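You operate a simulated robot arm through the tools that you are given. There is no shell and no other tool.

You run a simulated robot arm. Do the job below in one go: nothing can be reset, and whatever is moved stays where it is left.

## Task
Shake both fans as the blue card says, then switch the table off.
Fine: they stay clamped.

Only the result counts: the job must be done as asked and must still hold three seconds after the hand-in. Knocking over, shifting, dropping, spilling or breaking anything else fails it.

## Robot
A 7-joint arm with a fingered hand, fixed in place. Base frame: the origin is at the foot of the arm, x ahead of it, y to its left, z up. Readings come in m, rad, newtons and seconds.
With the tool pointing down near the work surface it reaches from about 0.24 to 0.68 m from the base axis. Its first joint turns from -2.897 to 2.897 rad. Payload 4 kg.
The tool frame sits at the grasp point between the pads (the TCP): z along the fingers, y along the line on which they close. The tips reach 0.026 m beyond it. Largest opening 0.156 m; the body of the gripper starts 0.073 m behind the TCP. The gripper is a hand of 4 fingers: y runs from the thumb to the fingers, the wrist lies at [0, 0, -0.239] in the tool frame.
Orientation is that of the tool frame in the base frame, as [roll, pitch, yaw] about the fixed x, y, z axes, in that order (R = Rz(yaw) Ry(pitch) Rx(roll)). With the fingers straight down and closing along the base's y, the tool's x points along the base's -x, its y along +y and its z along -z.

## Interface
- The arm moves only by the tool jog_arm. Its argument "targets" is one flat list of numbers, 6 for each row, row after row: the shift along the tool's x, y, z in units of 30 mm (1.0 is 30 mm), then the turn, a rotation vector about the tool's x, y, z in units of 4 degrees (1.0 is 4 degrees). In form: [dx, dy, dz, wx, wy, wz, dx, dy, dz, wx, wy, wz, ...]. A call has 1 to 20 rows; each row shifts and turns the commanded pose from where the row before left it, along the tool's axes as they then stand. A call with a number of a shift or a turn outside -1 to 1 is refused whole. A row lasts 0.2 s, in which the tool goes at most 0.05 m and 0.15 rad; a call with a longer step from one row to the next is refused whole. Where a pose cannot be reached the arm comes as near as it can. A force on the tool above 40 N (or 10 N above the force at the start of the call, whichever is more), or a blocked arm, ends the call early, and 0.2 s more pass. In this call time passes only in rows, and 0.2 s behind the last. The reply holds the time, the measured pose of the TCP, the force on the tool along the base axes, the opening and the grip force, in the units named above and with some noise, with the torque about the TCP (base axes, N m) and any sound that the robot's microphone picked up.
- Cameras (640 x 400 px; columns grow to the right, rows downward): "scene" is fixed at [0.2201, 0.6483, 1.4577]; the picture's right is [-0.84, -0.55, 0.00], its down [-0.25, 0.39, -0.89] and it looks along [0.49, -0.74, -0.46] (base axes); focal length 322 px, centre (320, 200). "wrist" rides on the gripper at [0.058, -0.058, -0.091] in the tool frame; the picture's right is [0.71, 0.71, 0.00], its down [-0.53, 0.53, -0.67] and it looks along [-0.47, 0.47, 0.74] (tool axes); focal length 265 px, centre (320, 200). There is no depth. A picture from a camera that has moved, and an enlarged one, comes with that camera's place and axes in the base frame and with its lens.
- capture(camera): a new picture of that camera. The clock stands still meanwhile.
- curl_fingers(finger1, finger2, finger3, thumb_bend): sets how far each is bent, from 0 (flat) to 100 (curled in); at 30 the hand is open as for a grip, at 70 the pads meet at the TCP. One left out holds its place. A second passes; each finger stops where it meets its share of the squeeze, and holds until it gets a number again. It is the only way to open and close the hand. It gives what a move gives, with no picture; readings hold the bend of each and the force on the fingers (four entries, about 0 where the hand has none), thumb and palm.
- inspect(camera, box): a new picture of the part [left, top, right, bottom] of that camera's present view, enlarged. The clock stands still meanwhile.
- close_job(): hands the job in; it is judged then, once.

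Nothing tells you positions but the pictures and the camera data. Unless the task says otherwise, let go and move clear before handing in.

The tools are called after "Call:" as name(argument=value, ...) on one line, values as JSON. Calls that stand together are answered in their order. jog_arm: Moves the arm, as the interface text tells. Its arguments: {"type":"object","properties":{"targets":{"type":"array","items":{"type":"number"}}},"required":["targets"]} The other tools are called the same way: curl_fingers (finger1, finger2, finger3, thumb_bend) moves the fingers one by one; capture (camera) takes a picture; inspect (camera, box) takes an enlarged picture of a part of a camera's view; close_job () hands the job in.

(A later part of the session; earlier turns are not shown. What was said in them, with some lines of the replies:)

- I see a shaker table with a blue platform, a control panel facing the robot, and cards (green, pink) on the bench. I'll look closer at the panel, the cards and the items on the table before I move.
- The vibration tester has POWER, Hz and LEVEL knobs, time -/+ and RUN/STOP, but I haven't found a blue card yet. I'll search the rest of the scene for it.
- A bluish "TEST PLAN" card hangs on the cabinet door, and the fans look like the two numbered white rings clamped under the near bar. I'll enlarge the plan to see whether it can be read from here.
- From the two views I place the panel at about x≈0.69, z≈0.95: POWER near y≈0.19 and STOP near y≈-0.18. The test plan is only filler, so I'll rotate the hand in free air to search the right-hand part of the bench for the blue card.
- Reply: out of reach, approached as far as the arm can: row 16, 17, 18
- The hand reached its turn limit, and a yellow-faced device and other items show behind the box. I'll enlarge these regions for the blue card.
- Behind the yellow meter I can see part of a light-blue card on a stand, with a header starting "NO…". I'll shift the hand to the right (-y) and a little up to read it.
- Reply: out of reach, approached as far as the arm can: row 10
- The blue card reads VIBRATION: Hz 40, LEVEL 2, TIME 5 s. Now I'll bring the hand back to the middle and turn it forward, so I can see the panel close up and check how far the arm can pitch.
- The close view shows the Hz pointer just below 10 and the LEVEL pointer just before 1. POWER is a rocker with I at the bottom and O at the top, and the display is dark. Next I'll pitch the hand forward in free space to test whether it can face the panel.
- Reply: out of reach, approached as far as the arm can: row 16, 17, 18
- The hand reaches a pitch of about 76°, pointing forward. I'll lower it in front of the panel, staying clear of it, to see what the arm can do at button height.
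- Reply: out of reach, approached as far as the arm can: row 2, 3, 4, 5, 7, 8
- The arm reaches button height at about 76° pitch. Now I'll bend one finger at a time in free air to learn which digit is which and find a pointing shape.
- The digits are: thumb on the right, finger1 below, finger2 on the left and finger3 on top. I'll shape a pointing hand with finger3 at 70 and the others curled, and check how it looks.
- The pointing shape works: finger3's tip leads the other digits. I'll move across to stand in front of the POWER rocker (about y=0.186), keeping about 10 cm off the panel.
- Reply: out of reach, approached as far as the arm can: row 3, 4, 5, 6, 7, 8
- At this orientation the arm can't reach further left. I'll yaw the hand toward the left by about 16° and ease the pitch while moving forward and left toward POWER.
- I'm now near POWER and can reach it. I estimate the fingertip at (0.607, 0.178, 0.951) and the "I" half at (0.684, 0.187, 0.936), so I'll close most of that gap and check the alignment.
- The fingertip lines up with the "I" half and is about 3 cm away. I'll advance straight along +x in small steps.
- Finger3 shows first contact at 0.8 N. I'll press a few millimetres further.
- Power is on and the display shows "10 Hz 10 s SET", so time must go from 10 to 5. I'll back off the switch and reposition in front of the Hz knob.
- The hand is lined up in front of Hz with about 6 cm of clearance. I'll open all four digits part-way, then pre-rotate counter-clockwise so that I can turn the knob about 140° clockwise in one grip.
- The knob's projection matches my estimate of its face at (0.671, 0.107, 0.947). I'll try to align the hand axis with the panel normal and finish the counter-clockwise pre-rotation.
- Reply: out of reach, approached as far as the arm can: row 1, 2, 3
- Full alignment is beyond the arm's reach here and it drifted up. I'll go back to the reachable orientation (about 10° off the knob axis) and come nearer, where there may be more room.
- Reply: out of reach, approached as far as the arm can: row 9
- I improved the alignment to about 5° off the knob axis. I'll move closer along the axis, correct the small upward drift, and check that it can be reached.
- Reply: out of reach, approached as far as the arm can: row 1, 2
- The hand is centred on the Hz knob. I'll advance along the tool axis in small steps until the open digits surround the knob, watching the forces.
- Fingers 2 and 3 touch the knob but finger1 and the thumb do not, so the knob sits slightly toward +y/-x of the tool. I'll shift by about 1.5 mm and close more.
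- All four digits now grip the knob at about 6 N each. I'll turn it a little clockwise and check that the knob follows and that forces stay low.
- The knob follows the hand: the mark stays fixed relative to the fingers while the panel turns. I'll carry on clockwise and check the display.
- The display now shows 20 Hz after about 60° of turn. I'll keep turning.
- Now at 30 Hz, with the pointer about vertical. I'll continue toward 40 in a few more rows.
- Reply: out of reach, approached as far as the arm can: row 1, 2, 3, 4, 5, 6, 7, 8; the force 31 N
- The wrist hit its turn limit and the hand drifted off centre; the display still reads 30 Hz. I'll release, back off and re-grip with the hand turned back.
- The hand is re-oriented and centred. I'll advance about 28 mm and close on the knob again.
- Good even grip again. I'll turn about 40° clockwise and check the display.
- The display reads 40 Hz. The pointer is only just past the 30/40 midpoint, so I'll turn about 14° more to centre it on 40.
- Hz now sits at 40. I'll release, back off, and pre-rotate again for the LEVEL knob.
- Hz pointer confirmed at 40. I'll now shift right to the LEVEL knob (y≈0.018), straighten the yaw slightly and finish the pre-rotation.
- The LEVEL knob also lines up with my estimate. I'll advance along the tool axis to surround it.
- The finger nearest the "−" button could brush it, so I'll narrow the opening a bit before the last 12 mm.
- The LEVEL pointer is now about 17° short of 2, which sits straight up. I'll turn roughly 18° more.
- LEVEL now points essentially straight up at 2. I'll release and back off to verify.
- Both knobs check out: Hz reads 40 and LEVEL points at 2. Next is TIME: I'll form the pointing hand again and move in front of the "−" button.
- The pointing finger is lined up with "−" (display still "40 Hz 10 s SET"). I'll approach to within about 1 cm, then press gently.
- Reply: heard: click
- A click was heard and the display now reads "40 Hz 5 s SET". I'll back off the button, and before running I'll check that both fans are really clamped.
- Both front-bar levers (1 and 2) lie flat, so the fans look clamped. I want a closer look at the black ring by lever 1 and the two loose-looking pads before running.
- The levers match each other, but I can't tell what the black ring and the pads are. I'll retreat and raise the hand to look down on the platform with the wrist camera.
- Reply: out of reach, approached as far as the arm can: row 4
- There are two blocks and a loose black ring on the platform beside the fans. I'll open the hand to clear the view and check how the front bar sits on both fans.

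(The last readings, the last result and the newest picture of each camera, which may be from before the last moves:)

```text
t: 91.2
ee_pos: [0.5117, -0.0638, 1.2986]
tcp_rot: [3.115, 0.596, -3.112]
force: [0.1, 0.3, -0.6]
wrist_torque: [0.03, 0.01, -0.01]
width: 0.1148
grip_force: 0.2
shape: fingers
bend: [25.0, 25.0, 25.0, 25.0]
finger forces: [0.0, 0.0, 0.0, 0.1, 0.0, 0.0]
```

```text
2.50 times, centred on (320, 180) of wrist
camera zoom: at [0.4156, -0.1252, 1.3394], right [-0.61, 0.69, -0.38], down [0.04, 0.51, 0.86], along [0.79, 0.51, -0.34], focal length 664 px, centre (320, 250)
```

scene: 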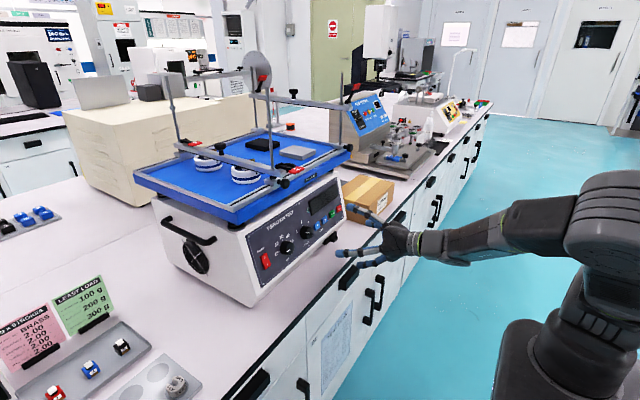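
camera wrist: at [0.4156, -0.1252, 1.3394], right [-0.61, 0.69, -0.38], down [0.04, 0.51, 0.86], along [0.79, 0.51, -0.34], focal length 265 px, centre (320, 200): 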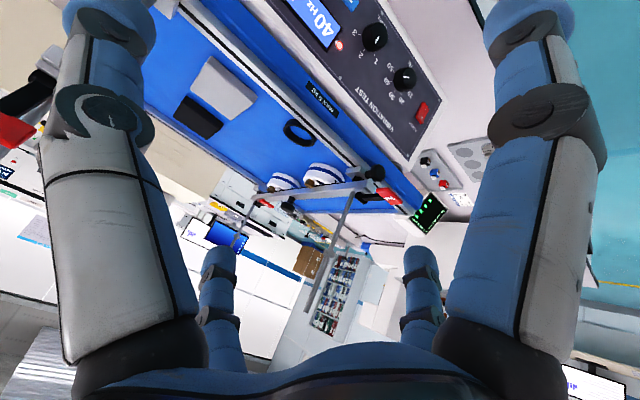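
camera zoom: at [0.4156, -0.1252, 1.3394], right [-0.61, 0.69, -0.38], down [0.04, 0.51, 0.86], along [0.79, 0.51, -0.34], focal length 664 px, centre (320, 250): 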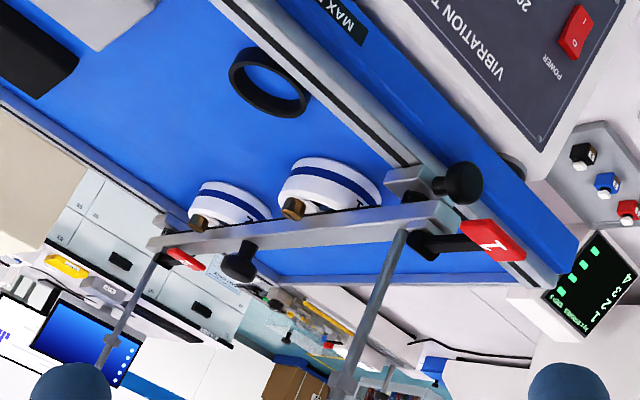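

Call:
inspect(camera="wrist", box=[250, 150, 410, 240])

Call:
inspect(camera="wrist", box=[0, 30, 140, 200])

```text
4.00 times, centred on (330, 195) of wrist
camera zoom: at [0.4156, -0.1252, 1.3394], right [-0.61, 0.69, -0.38], down [0.04, 0.51, 0.86], along [0.79, 0.51, -0.34], focal length 1062 px, centre (280, 220)
```

zoom: 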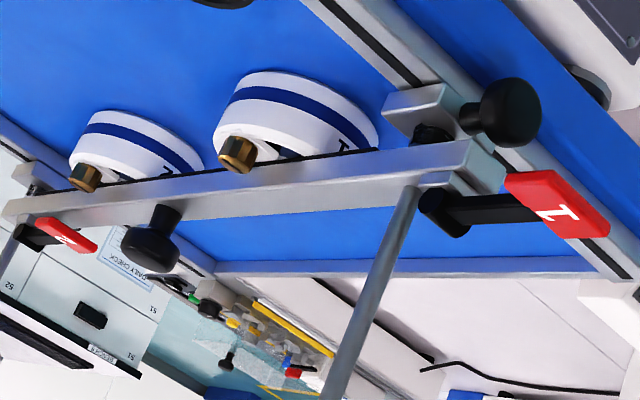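

```text
2.35 times, centred on (70, 115) of wrist
camera zoom: at [0.4156, -0.1252, 1.3394], right [-0.61, 0.69, -0.38], down [0.04, 0.51, 0.86], along [0.79, 0.51, -0.34], focal length 624 px, centre (908, 400)
```

zoom: 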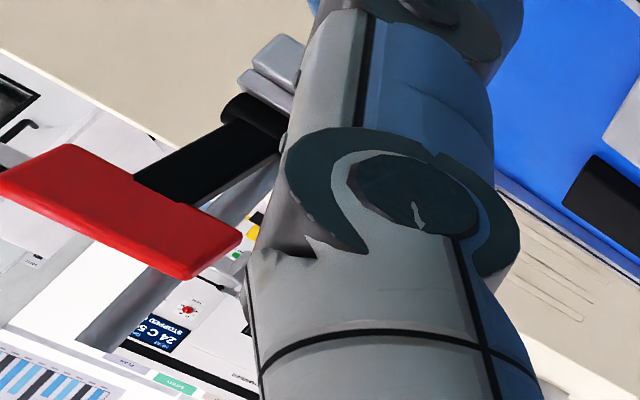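

The bar sits on both fans with both levers flat, so they're clamped. I'll re-form the pointing hand and bring it back down in front of RUN (y≈-0.13).

Call:
curl_fingers(finger1=100, finger2=100, finger3=70, thumb_bend=100)

Call:
jog_arm(targets=[0.354, -0.183, 0.931, 0.15, -0.77, 0, 0.403, -0.183, 0.91, 0.15, -0.77, 0, 0.452, -0.183, 0.888, 0.15, -0.77, 0, 0.498, -0.183, 0.863, 0.15, -0.77, 0, 0.544, -0.183, 0.834, 0.15, -0.77, 0, 0.588, -0.183, 0.804, 0.15, -0.77, 0, 0.63, -0.183, 0.771, 0.15, -0.77, 0, 0.671, -0.183, 0.736, 0.15, -0.77, 0, 0.708, -0.183, 0.7, 0.15, -0.77, 0, 0.746, -0.183, 0.66, 0.15, -0.77, 0, 0.78, -0.183, 0.619, 0.15, -0.77, 0, 0.813, -0.183, 0.575, 0.15, -0.77, 0])

Call:
inspect(camera="scene", box=[290, 170, 410, 260])

Call:
capture(camera="wrist")

```text
t: 92.2
ee_pos: [0.513, -0.0633, 1.2977]
tcp_rot: [3.115, 0.594, -3.114]
force: [-0.5, -0.1, -0.1]
wrist_torque: [-0.01, -0.01, 0.03]
width: 0.0204
grip_force: 0.1
shape: fingers
bend: [92.0, 87.0, 70.0, 100.0]
finger forces: [0.1, 0.0, 0.0, 0.1, 0.1, 0.0]
```

```text
t: 94.8
ee_pos: [0.596, -0.1344, 0.9498]
tcp_rot: [-2.977, 1.238, -3.043]
force: [-0.9, 0.3, 0.4]
wrist_torque: [-0.03, -0.01, 0.02]
width: 0.0207
grip_force: 0.1
shape: fingers
bend: [92.0, 87.0, 70.0, 100.0]
finger forces: [0.1, 0.1, 0.0, 0.1, 0.0, 0.0]
```

```text
4.44 times, centred on (350, 215) of scene
camera zoom: at [0.2201, 0.6483, 1.4577], right [-0.84, -0.55, 0.0], down [-0.25, 0.39, -0.89], along [0.49, -0.74, -0.46], focal length 1429 px, centre (187, 133)
```

zoom: 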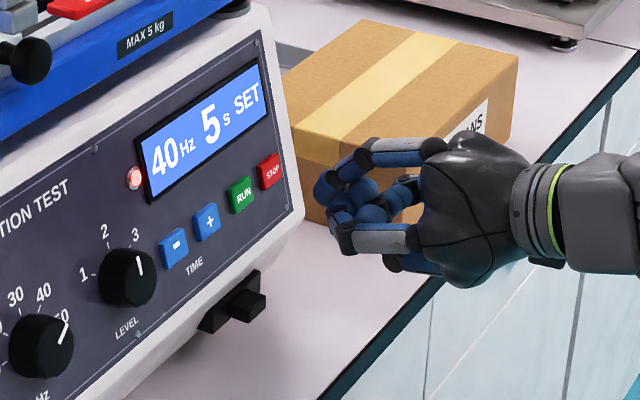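

```text
taken
camera wrist: at [0.4877, -0.1864, 0.9277], right [-0.19, 0.68, -0.71], down [-0.43, 0.59, 0.68], along [0.88, 0.43, 0.18], focal length 265 px, centre (320, 200)
```

wrist: 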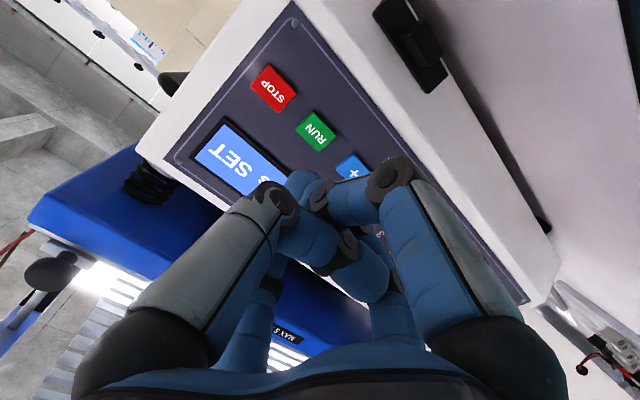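

Lined up with RUN, settings "40 Hz 5 s SET", LEVEL at 2. I'll approach to about 1 cm.

Call:
jog_arm(targets=[0, 0.078, 0.393, 0, 0, 0, 0, 0.078, 0.393, 0, 0, 0, 0, 0.078, 0.393, 0, 0, 0, 0, 0.078, 0.393, 0, 0, 0])

Call:
inspect(camera="scene", box=[300, 170, 380, 240])

Call:
capture(camera="wrist")

```text
t: 95.8
ee_pos: [0.6394, -0.1273, 0.9335]
tcp_rot: [-2.975, 1.238, -3.042]
force: [-0.9, -0.6, 0.2]
wrist_torque: [0.0, 0.0, 0.0]
width: 0.0203
grip_force: 0.0
shape: fingers
bend: [92.0, 87.0, 70.0, 100.0]
finger forces: [0.0, 0.0, 0.0, 0.0, 0.0, 0.1]
```

```text
5.71 times, centred on (340, 205) of scene
camera zoom: at [0.2201, 0.6483, 1.4577], right [-0.84, -0.55, 0.0], down [-0.25, 0.39, -0.89], along [0.49, -0.74, -0.46], focal length 1838 px, centre (206, 171)
```

zoom: 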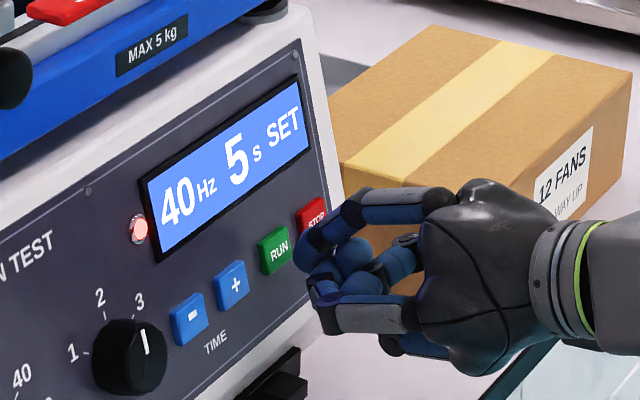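

```text
taken
camera wrist: at [0.5315, -0.1798, 0.9117], right [-0.19, 0.68, -0.71], down [-0.43, 0.59, 0.68], along [0.88, 0.43, 0.18], focal length 265 px, centre (320, 200)
```

wrist: 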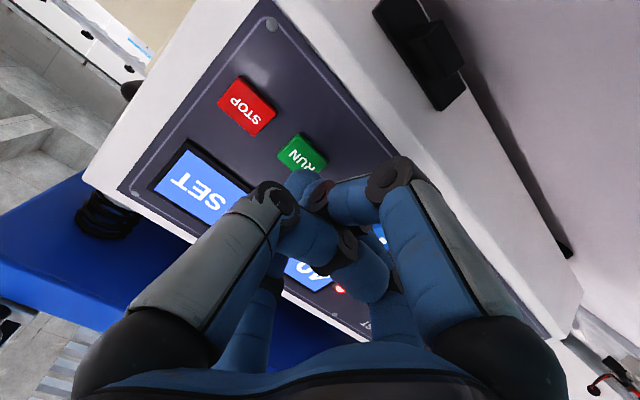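

The tip is about 15 mm in front of RUN and well aligned. I'll press in small steps.

Call:
jog_arm(targets=[-0.033, 0.006, 0.095, 0, 0, 0, -0.033, 0.006, 0.095, 0, 0, 0, -0.033, 0.006, 0.095, 0, 0, 0, -0.033, 0.006, 0.095, 0, 0, 0, -0.033, 0.006, 0.095, 0, 0, 0])

Call:
inspect(camera="scene", box=[300, 170, 380, 240])

```text
t: 97.0
ee_pos: [0.655, -0.1287, 0.9342]
tcp_rot: [-2.976, 1.238, -3.044]
force: [0.7, 1.0, 1.0]
wrist_torque: [-0.01, 0.01, -0.03]
width: 0.0207
grip_force: 0.0
shape: fingers
bend: [92.0, 87.0, 70.0, 100.0]
finger forces: [0.1, 0.0, 0.0, 0.0, 0.0, 0.1]
```

```text
5.71 times, centred on (340, 205) of scene
camera zoom: at [0.2201, 0.6483, 1.4577], right [-0.84, -0.55, 0.0], down [-0.25, 0.39, -0.89], along [0.49, -0.74, -0.46], focal length 1838 px, centre (206, 171)
```

zoom: 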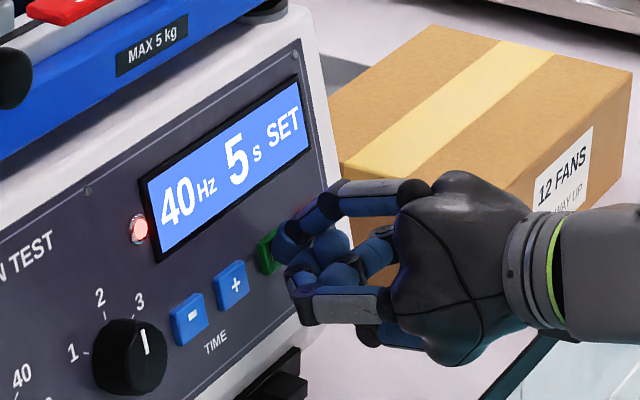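

Call:
jog_arm(targets=[-0.017, 0.003, 0.05, 0, 0, 0, -0.017, 0.003, 0.05, 0, 0, 0, -0.017, 0.003, 0.05, 0, 0, 0])

Call:
inspect(camera="scene", box=[300, 170, 380, 240])

```text
t: 97.8
ee_pos: [0.6598, -0.1284, 0.9333]
tcp_rot: [-2.975, 1.24, -3.039]
force: [-4.0, -0.4, 2.0]
wrist_torque: [0.01, -0.03, 0.01]
width: 0.0204
grip_force: 2.1
shape: fingers
bend: [92.0, 87.0, 70.0, 100.0]
finger forces: [0.0, 0.0, 4.5, 0.0, 0.1, 0.0]
heard: click
```

```text
5.71 times, centred on (340, 205) of scene
camera zoom: at [0.2201, 0.6483, 1.4577], right [-0.84, -0.55, 0.0], down [-0.25, 0.39, -0.89], along [0.49, -0.74, -0.46], focal length 1838 px, centre (206, 171)
```

zoom: 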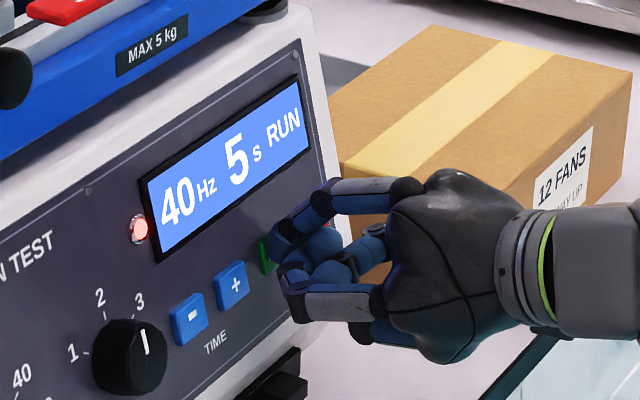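

Click heard and the display shows RUN at 40 Hz, 5 s. I'll back straight off the button and let the full time pass without touching anything.

Call:
jog_arm(targets=[0.1, -0.017, -0.283, 0, 0, 0, 0.163, -0.029, -0.472, 0, 0, 0, 0.163, -0.029, -0.472, 0, 0, 0, 0.163, -0.029, -0.472, 0, 0, 0, 0, 0, 0, 0, 0, 0, 0, 0, 0, 0, 0, 0, 0, 0, 0, 0, 0, 0])

Call:
inspect(camera="scene", box=[130, 60, 370, 210])

Call:
inspect(camera="scene", box=[300, 170, 380, 240])

```text
t: 99.4
ee_pos: [0.6052, -0.1297, 0.9355]
tcp_rot: [-2.977, 1.239, -3.041]
force: [-0.1, -0.7, 0.3]
wrist_torque: [-0.01, -0.02, -0.03]
width: 0.0208
grip_force: 0.2
shape: fingers
bend: [92.0, 87.0, 70.0, 100.0]
finger forces: [0.0, 0.0, 0.1, 0.0, 0.0, 0.1]
```

```text
2.67 times, centred on (250, 135) of scene
camera zoom: at [0.2201, 0.6483, 1.4577], right [-0.84, -0.55, 0.0], down [-0.25, 0.39, -0.89], along [0.49, -0.74, -0.46], focal length 858 px, centre (507, 373)
```

zoom: 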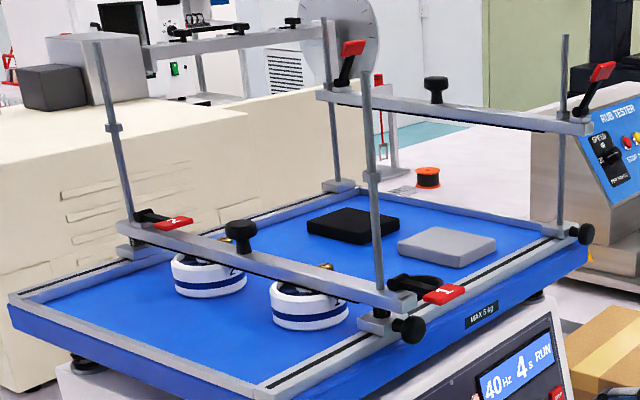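

```text
5.71 times, centred on (340, 205) of scene
camera zoom: at [0.2201, 0.6483, 1.4577], right [-0.84, -0.55, 0.0], down [-0.25, 0.39, -0.89], along [0.49, -0.74, -0.46], focal length 1838 px, centre (206, 171)
```

zoom: 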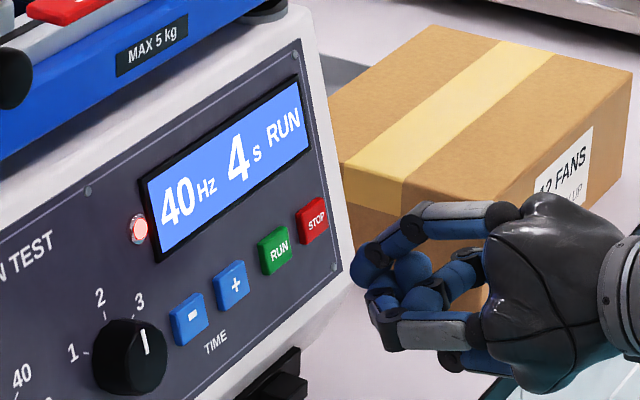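

The countdown is running (4 s left) and nothing on the platform has shifted. I'll wait it out.

Call:
jog_arm(targets=[0, 0, 0, 0, 0, 0, 0, 0, 0, 0, 0, 0, 0, 0, 0, 0, 0, 0, 0, 0, 0, 0, 0, 0, 0, 0, 0, 0, 0, 0, 0, 0, 0, 0, 0, 0, 0, 0, 0, 0, 0, 0, 0, 0, 0, 0, 0, 0, 0, 0, 0, 0, 0, 0, 0, 0, 0, 0, 0, 0, 0, 0, 0, 0, 0, 0, 0, 0, 0, 0, 0, 0, 0, 0, 0, 0, 0, 0, 0, 0, 0, 0, 0, 0, 0, 0, 0, 0, 0, 0, 0, 0, 0, 0, 0, 0, 0, 0, 0, 0, 0, 0, 0, 0, 0, 0, 0, 0, 0, 0, 0, 0, 0, 0, 0, 0, 0, 0, 0, 0])

Call:
inspect(camera="scene", box=[130, 60, 370, 210])

Call:
inspect(camera="scene", box=[300, 170, 380, 240])

```text
t: 103.6
ee_pos: [0.6032, -0.129, 0.9353]
tcp_rot: [-2.977, 1.239, -3.041]
force: [-0.2, 0.1, 0.9]
wrist_torque: [-0.07, -0.03, 0.0]
width: 0.0203
grip_force: 0.0
shape: fingers
bend: [92.0, 87.0, 70.0, 100.0]
finger forces: [0.0, 0.0, 0.1, 0.0, 0.0, 0.0]
```

```text
2.67 times, centred on (250, 135) of scene
camera zoom: at [0.2201, 0.6483, 1.4577], right [-0.84, -0.55, 0.0], down [-0.25, 0.39, -0.89], along [0.49, -0.74, -0.46], focal length 858 px, centre (507, 373)
```

zoom: 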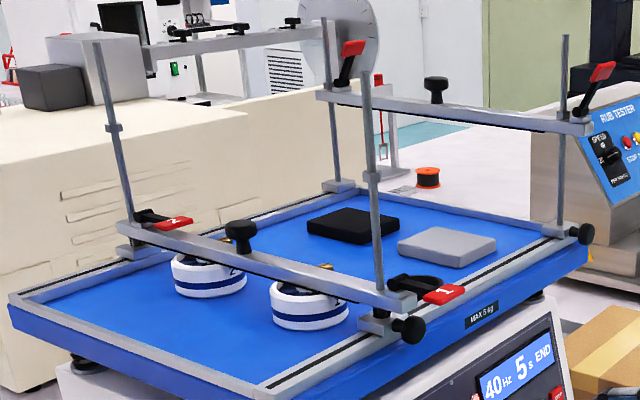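

```text
5.71 times, centred on (340, 205) of scene
camera zoom: at [0.2201, 0.6483, 1.4577], right [-0.84, -0.55, 0.0], down [-0.25, 0.39, -0.89], along [0.49, -0.74, -0.46], focal length 1838 px, centre (206, 171)
```

zoom: 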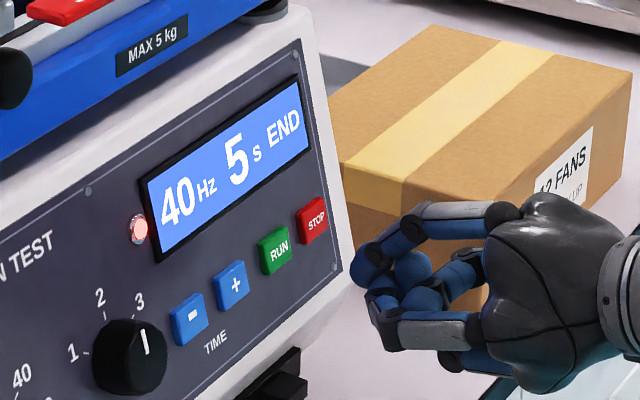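

The display shows END with everything on the platform in place. Now I'll move back across to POWER to switch the table off with the "O" (upper) half.

Call:
jog_arm(targets=[-0.041, 0.811, -0.123, -0.467, 0, 0, -0.05, 0.815, -0.097, -0.467, 0, 0, -0.058, 0.817, -0.072, -0.467, 0, 0, -0.067, 0.818, -0.047, -0.467, 0, 0, -0.075, 0.818, -0.021, -0.467, 0, 0, -0.084, 0.818, 0.004, -0.467, 0, 0, -0.092, 0.816, 0.028, -0.467, 0, 0, -0.101, 0.814, 0.054, -0.467, 0, 0, -0.11, 0.811, 0.08, -0.467, 0, 0, -0.117, 0.807, 0.103, -0.467, 0, 0, -0.126, 0.802, 0.129, -0.467, 0, 0, -0.135, 0.796, 0.154, -0.467, 0, 0])

Call:
inspect(camera="scene", box=[230, 190, 350, 280])

Call:
capture(camera="wrist")

```text
t: 106.2
ee_pos: [0.586, 0.1676, 0.9651]
tcp_rot: [2.917, 1.238, -3.041]
force: [-1.2, 0.1, 0.7]
wrist_torque: [0.01, 0.0, -0.02]
width: 0.0207
grip_force: 0.0
shape: fingers
bend: [92.0, 87.0, 70.0, 100.0]
finger forces: [0.0, 0.0, 0.0, 0.1, 0.0, 0.1]
```

```text
4.44 times, centred on (290, 235) of scene
camera zoom: at [0.2201, 0.6483, 1.4577], right [-0.84, -0.55, 0.0], down [-0.25, 0.39, -0.89], along [0.49, -0.74, -0.46], focal length 1429 px, centre (453, 44)
```

zoom: 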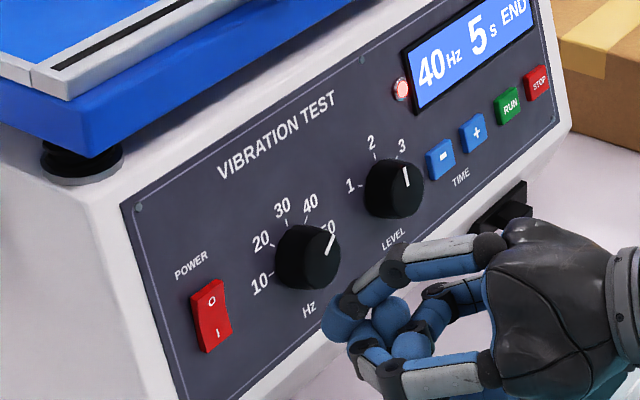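

```text
taken
camera wrist: at [0.5034, 0.0821, 0.9356], right [-0.45, 0.65, -0.62], down [-0.59, 0.31, 0.75], along [0.67, 0.7, 0.24], focal length 265 px, centre (320, 200)
```

wrist: 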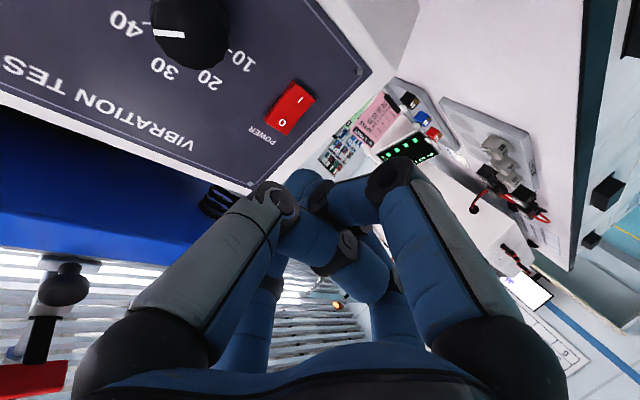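

The tip is at about (0.613, 0.176, 0.968) and "O" at about (0.684, 0.185, 0.966). I'll approach to roughly 15 mm.

Call:
jog_arm(targets=[-0.109, -0.058, 0.351, 0, 0, 0, -0.109, -0.058, 0.351, 0, 0, 0, -0.109, -0.058, 0.351, 0, 0, 0, -0.109, -0.058, 0.351, 0, 0, 0, -0.109, -0.058, 0.351, 0, 0, 0])

Call:
inspect(camera="scene", box=[240, 215, 330, 285])

Call:
capture(camera="wrist")

```text
t: 107.4
ee_pos: [0.6411, 0.1742, 0.9621]
tcp_rot: [2.917, 1.239, -3.039]
force: [0.1, 0.8, 0.1]
wrist_torque: [0.02, -0.01, -0.01]
width: 0.0206
grip_force: 0.1
shape: fingers
bend: [92.0, 87.0, 70.0, 100.0]
finger forces: [0.0, 0.0, 0.0, 0.0, 0.0, 0.0]
```

```text
5.71 times, centred on (285, 250) of scene
camera zoom: at [0.2201, 0.6483, 1.4577], right [-0.84, -0.55, 0.0], down [-0.25, 0.39, -0.89], along [0.49, -0.74, -0.46], focal length 1838 px, centre (520, -86)
```

zoom: 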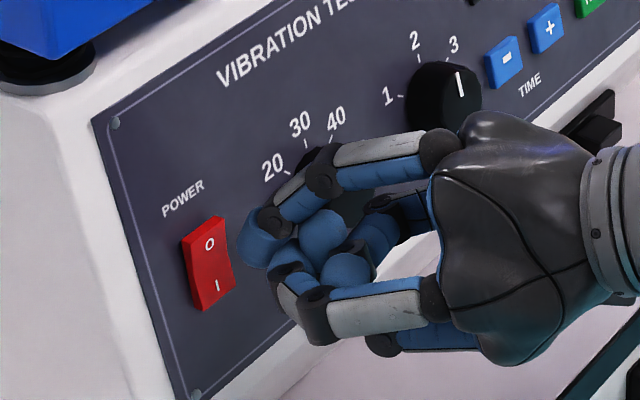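

```text
taken
camera wrist: at [0.5587, 0.0902, 0.9324], right [-0.45, 0.65, -0.62], down [-0.59, 0.31, 0.75], along [0.67, 0.7, 0.24], focal length 265 px, centre (320, 200)
```

wrist: 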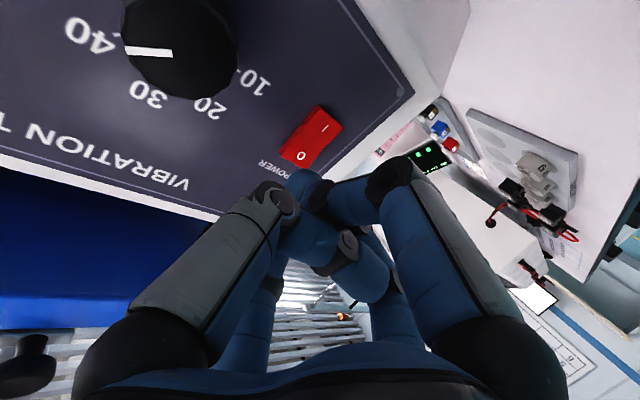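

Call:
jog_arm(targets=[-0.033, -0.031, 0.09, 0, 0, 0, -0.033, -0.031, 0.09, 0, 0, 0, -0.033, -0.031, 0.09, 0, 0, 0])

Call:
inspect(camera="scene", box=[240, 190, 350, 285])

```text
t: 108.2
ee_pos: [0.6515, 0.1746, 0.9626]
tcp_rot: [2.916, 1.24, -3.04]
force: [0.5, 0.0, 1.3]
wrist_torque: [-0.02, 0.0, -0.01]
width: 0.0206
grip_force: 0.0
shape: fingers
bend: [92.0, 87.0, 70.0, 100.0]
finger forces: [0.1, 0.0, 0.0, 0.0, 0.0, 0.1]
```

```text
4.21 times, centred on (295, 238) of scene
camera zoom: at [0.2201, 0.6483, 1.4577], right [-0.84, -0.55, 0.0], down [-0.25, 0.39, -0.89], along [0.49, -0.74, -0.46], focal length 1354 px, centre (425, 42)
```

zoom: 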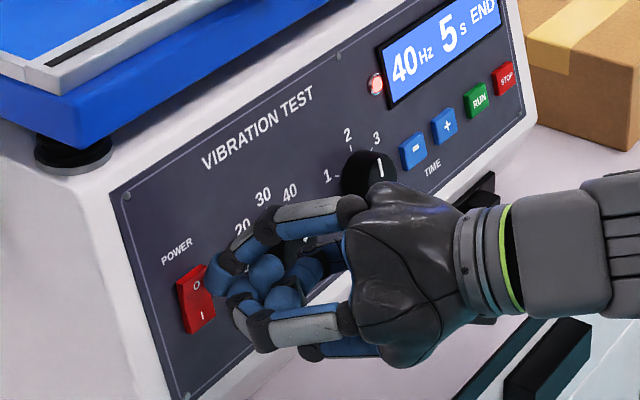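

Call:
jog_arm(targets=[-0.022, -0.02, 0.06, 0, 0, 0, -0.022, -0.02, 0.06, 0, 0, 0, -0.022, -0.02, 0.06, 0, 0, 0])

Call:
inspect(camera="scene", box=[240, 190, 350, 285])

```text
t: 109.0
ee_pos: [0.6579, 0.1738, 0.9618]
tcp_rot: [2.916, 1.24, -3.041]
force: [0.2, -0.4, 0.2]
wrist_torque: [0.01, 0.01, -0.02]
width: 0.0205
grip_force: 0.0
shape: fingers
bend: [92.0, 87.0, 70.0, 100.0]
finger forces: [0.0, 0.0, 0.1, 0.1, 0.0, 0.0]
```

```text
4.21 times, centred on (295, 238) of scene
camera zoom: at [0.2201, 0.6483, 1.4577], right [-0.84, -0.55, 0.0], down [-0.25, 0.39, -0.89], along [0.49, -0.74, -0.46], focal length 1354 px, centre (425, 42)
```

zoom: 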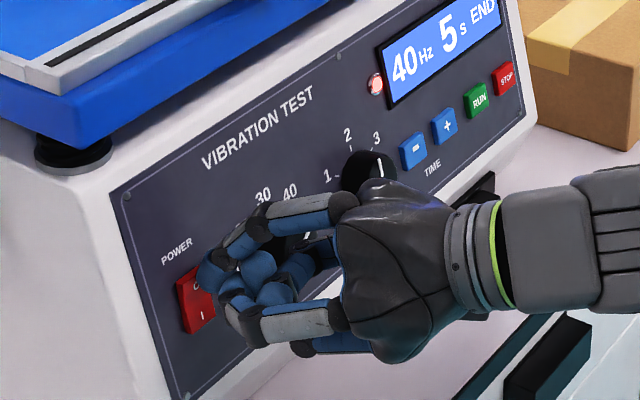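

Call:
jog_arm(targets=[-0.022, -0.02, 0.06, 0, 0, 0, -0.022, -0.02, 0.06, 0, 0, 0])

Call:
inspect(camera="scene", box=[240, 190, 350, 285])

```text
t: 109.6
ee_pos: [0.6629, 0.1733, 0.9619]
tcp_rot: [2.914, 1.238, -3.042]
force: [-1.0, 0.4, 1.1]
wrist_torque: [0.0, 0.01, 0.02]
width: 0.0207
grip_force: 0.5
shape: fingers
bend: [92.0, 87.0, 70.0, 100.0]
finger forces: [0.0, 0.1, 1.1, 0.0, 0.1, 0.2]
```

```text
4.21 times, centred on (295, 238) of scene
camera zoom: at [0.2201, 0.6483, 1.4577], right [-0.84, -0.55, 0.0], down [-0.25, 0.39, -0.89], along [0.49, -0.74, -0.46], focal length 1354 px, centre (425, 42)
```

zoom: 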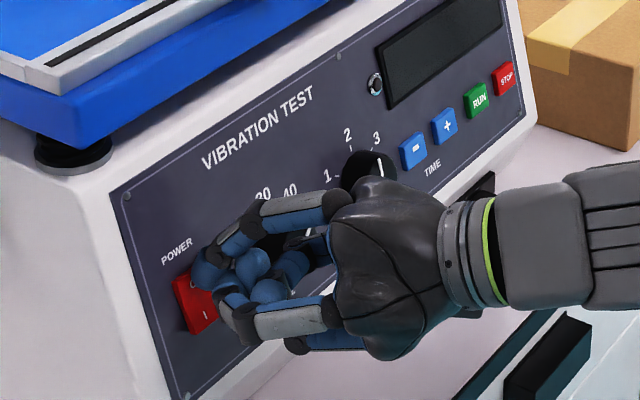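

The display and LED have gone dark, so the table is off. I'll give it 1.5 mm more to seat the rocker, then back straight off and verify it stays off.

Call:
jog_arm(targets=[-0.016, -0.015, 0.045, 0, 0, 0])

Call:
jog_arm(targets=[0.108, 0.102, -0.298, 0, 0, 0, 0.162, 0.154, -0.447, 0, 0, 0, 0.162, 0.154, -0.447, 0, 0, 0, 0.162, 0.154, -0.447, 0, 0, 0, 0.162, 0.154, -0.447, 0, 0, 0])

Call:
inspect(camera="scene", box=[240, 190, 350, 285])

Call:
inspect(camera="scene", box=[130, 60, 370, 210])

```text
t: 110.0
ee_pos: [0.6629, 0.1741, 0.9616]
tcp_rot: [2.915, 1.24, -3.041]
force: [-4.0, -1.0, 2.6]
wrist_torque: [0.04, -0.08, 0.02]
width: 0.0205
grip_force: 3.1
shape: fingers
bend: [92.0, 87.0, 71.0, 100.0]
finger forces: [0.1, 0.0, 5.7, 0.0, 0.0, 0.1]
```

```text
t: 111.2
ee_pos: [0.5929, 0.1742, 0.9615]
tcp_rot: [2.917, 1.238, -3.039]
force: [0.8, 0.8, -1.7]
wrist_torque: [-0.02, 0.01, 0.01]
width: 0.0204
grip_force: 0.1
shape: fingers
bend: [92.0, 87.0, 70.0, 100.0]
finger forces: [0.1, 0.0, 0.0, 0.0, 0.0, 0.0]
```

```text
4.21 times, centred on (295, 238) of scene
camera zoom: at [0.2201, 0.6483, 1.4577], right [-0.84, -0.55, 0.0], down [-0.25, 0.39, -0.89], along [0.49, -0.74, -0.46], focal length 1354 px, centre (425, 42)
```

zoom: 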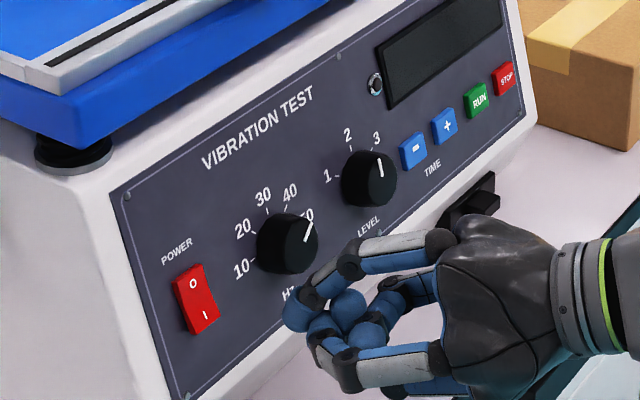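

```text
2.67 times, centred on (250, 135) of scene
camera zoom: at [0.2201, 0.6483, 1.4577], right [-0.84, -0.55, 0.0], down [-0.25, 0.39, -0.89], along [0.49, -0.74, -0.46], focal length 858 px, centre (507, 373)
```

zoom: 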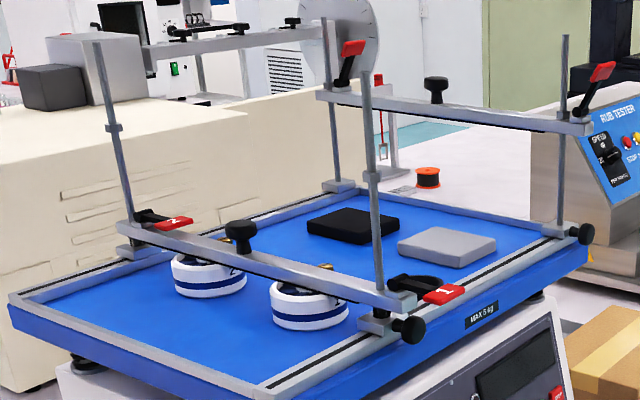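

Power is off and stays off, and the fans are still clamped with nothing displaced. I'll move the hand further clear before handing in.

Call:
jog_arm(targets=[-0.3, -0.2, -0.5, 0, 0.5, 0, -0.4, -0.2, -0.5, 0, 0.5, 0, -0.5, -0.2, -0.5, 0, 0.5, 0, -0.6, -0.2, -0.5, 0, 0.5, 0, -0.6, -0.2, -0.5, 0, 0.5, 0])

Call:
capture(camera="scene")

```text
t: 112.4
ee_pos: [0.5652, 0.1273, 1.0548]
tcp_rot: [2.989, 1.067, -2.96]
force: [-0.5, 0.1, 0.1]
wrist_torque: [0.04, 0.0, -0.04]
width: 0.0203
grip_force: 0.1
shape: fingers
bend: [92.0, 87.0, 70.0, 100.0]
finger forces: [0.0, 0.0, 0.0, 0.0, 0.1, 0.0]
```

```text
taken
```

scene: 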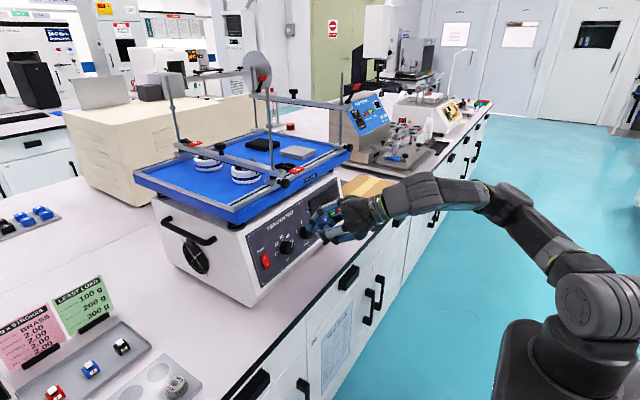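

The run at 40 Hz, level 2, 5 s finished with END on the display. The table is switched off, both fans are still clamped, and the hand is clear of everything. I'm handing the job in.

Call:
close_job()

```text
The job is handed in.
```

Both fans were shaken as the blue card says (40 Hz, level 2, 5 s), and the table is now switched off. The display counted down and showed END. After I pressed the "O" side of the power switch, the display and lamp went dark and stayed dark.

The display doesn't show the level, so I set that by eye; the pointer lines up with 2.

The fans are still clamped under the front bar. In the camera views after the run, nothing else on the platform had moved. The hand was well clear of the table when I handed in; no result has come back yet.
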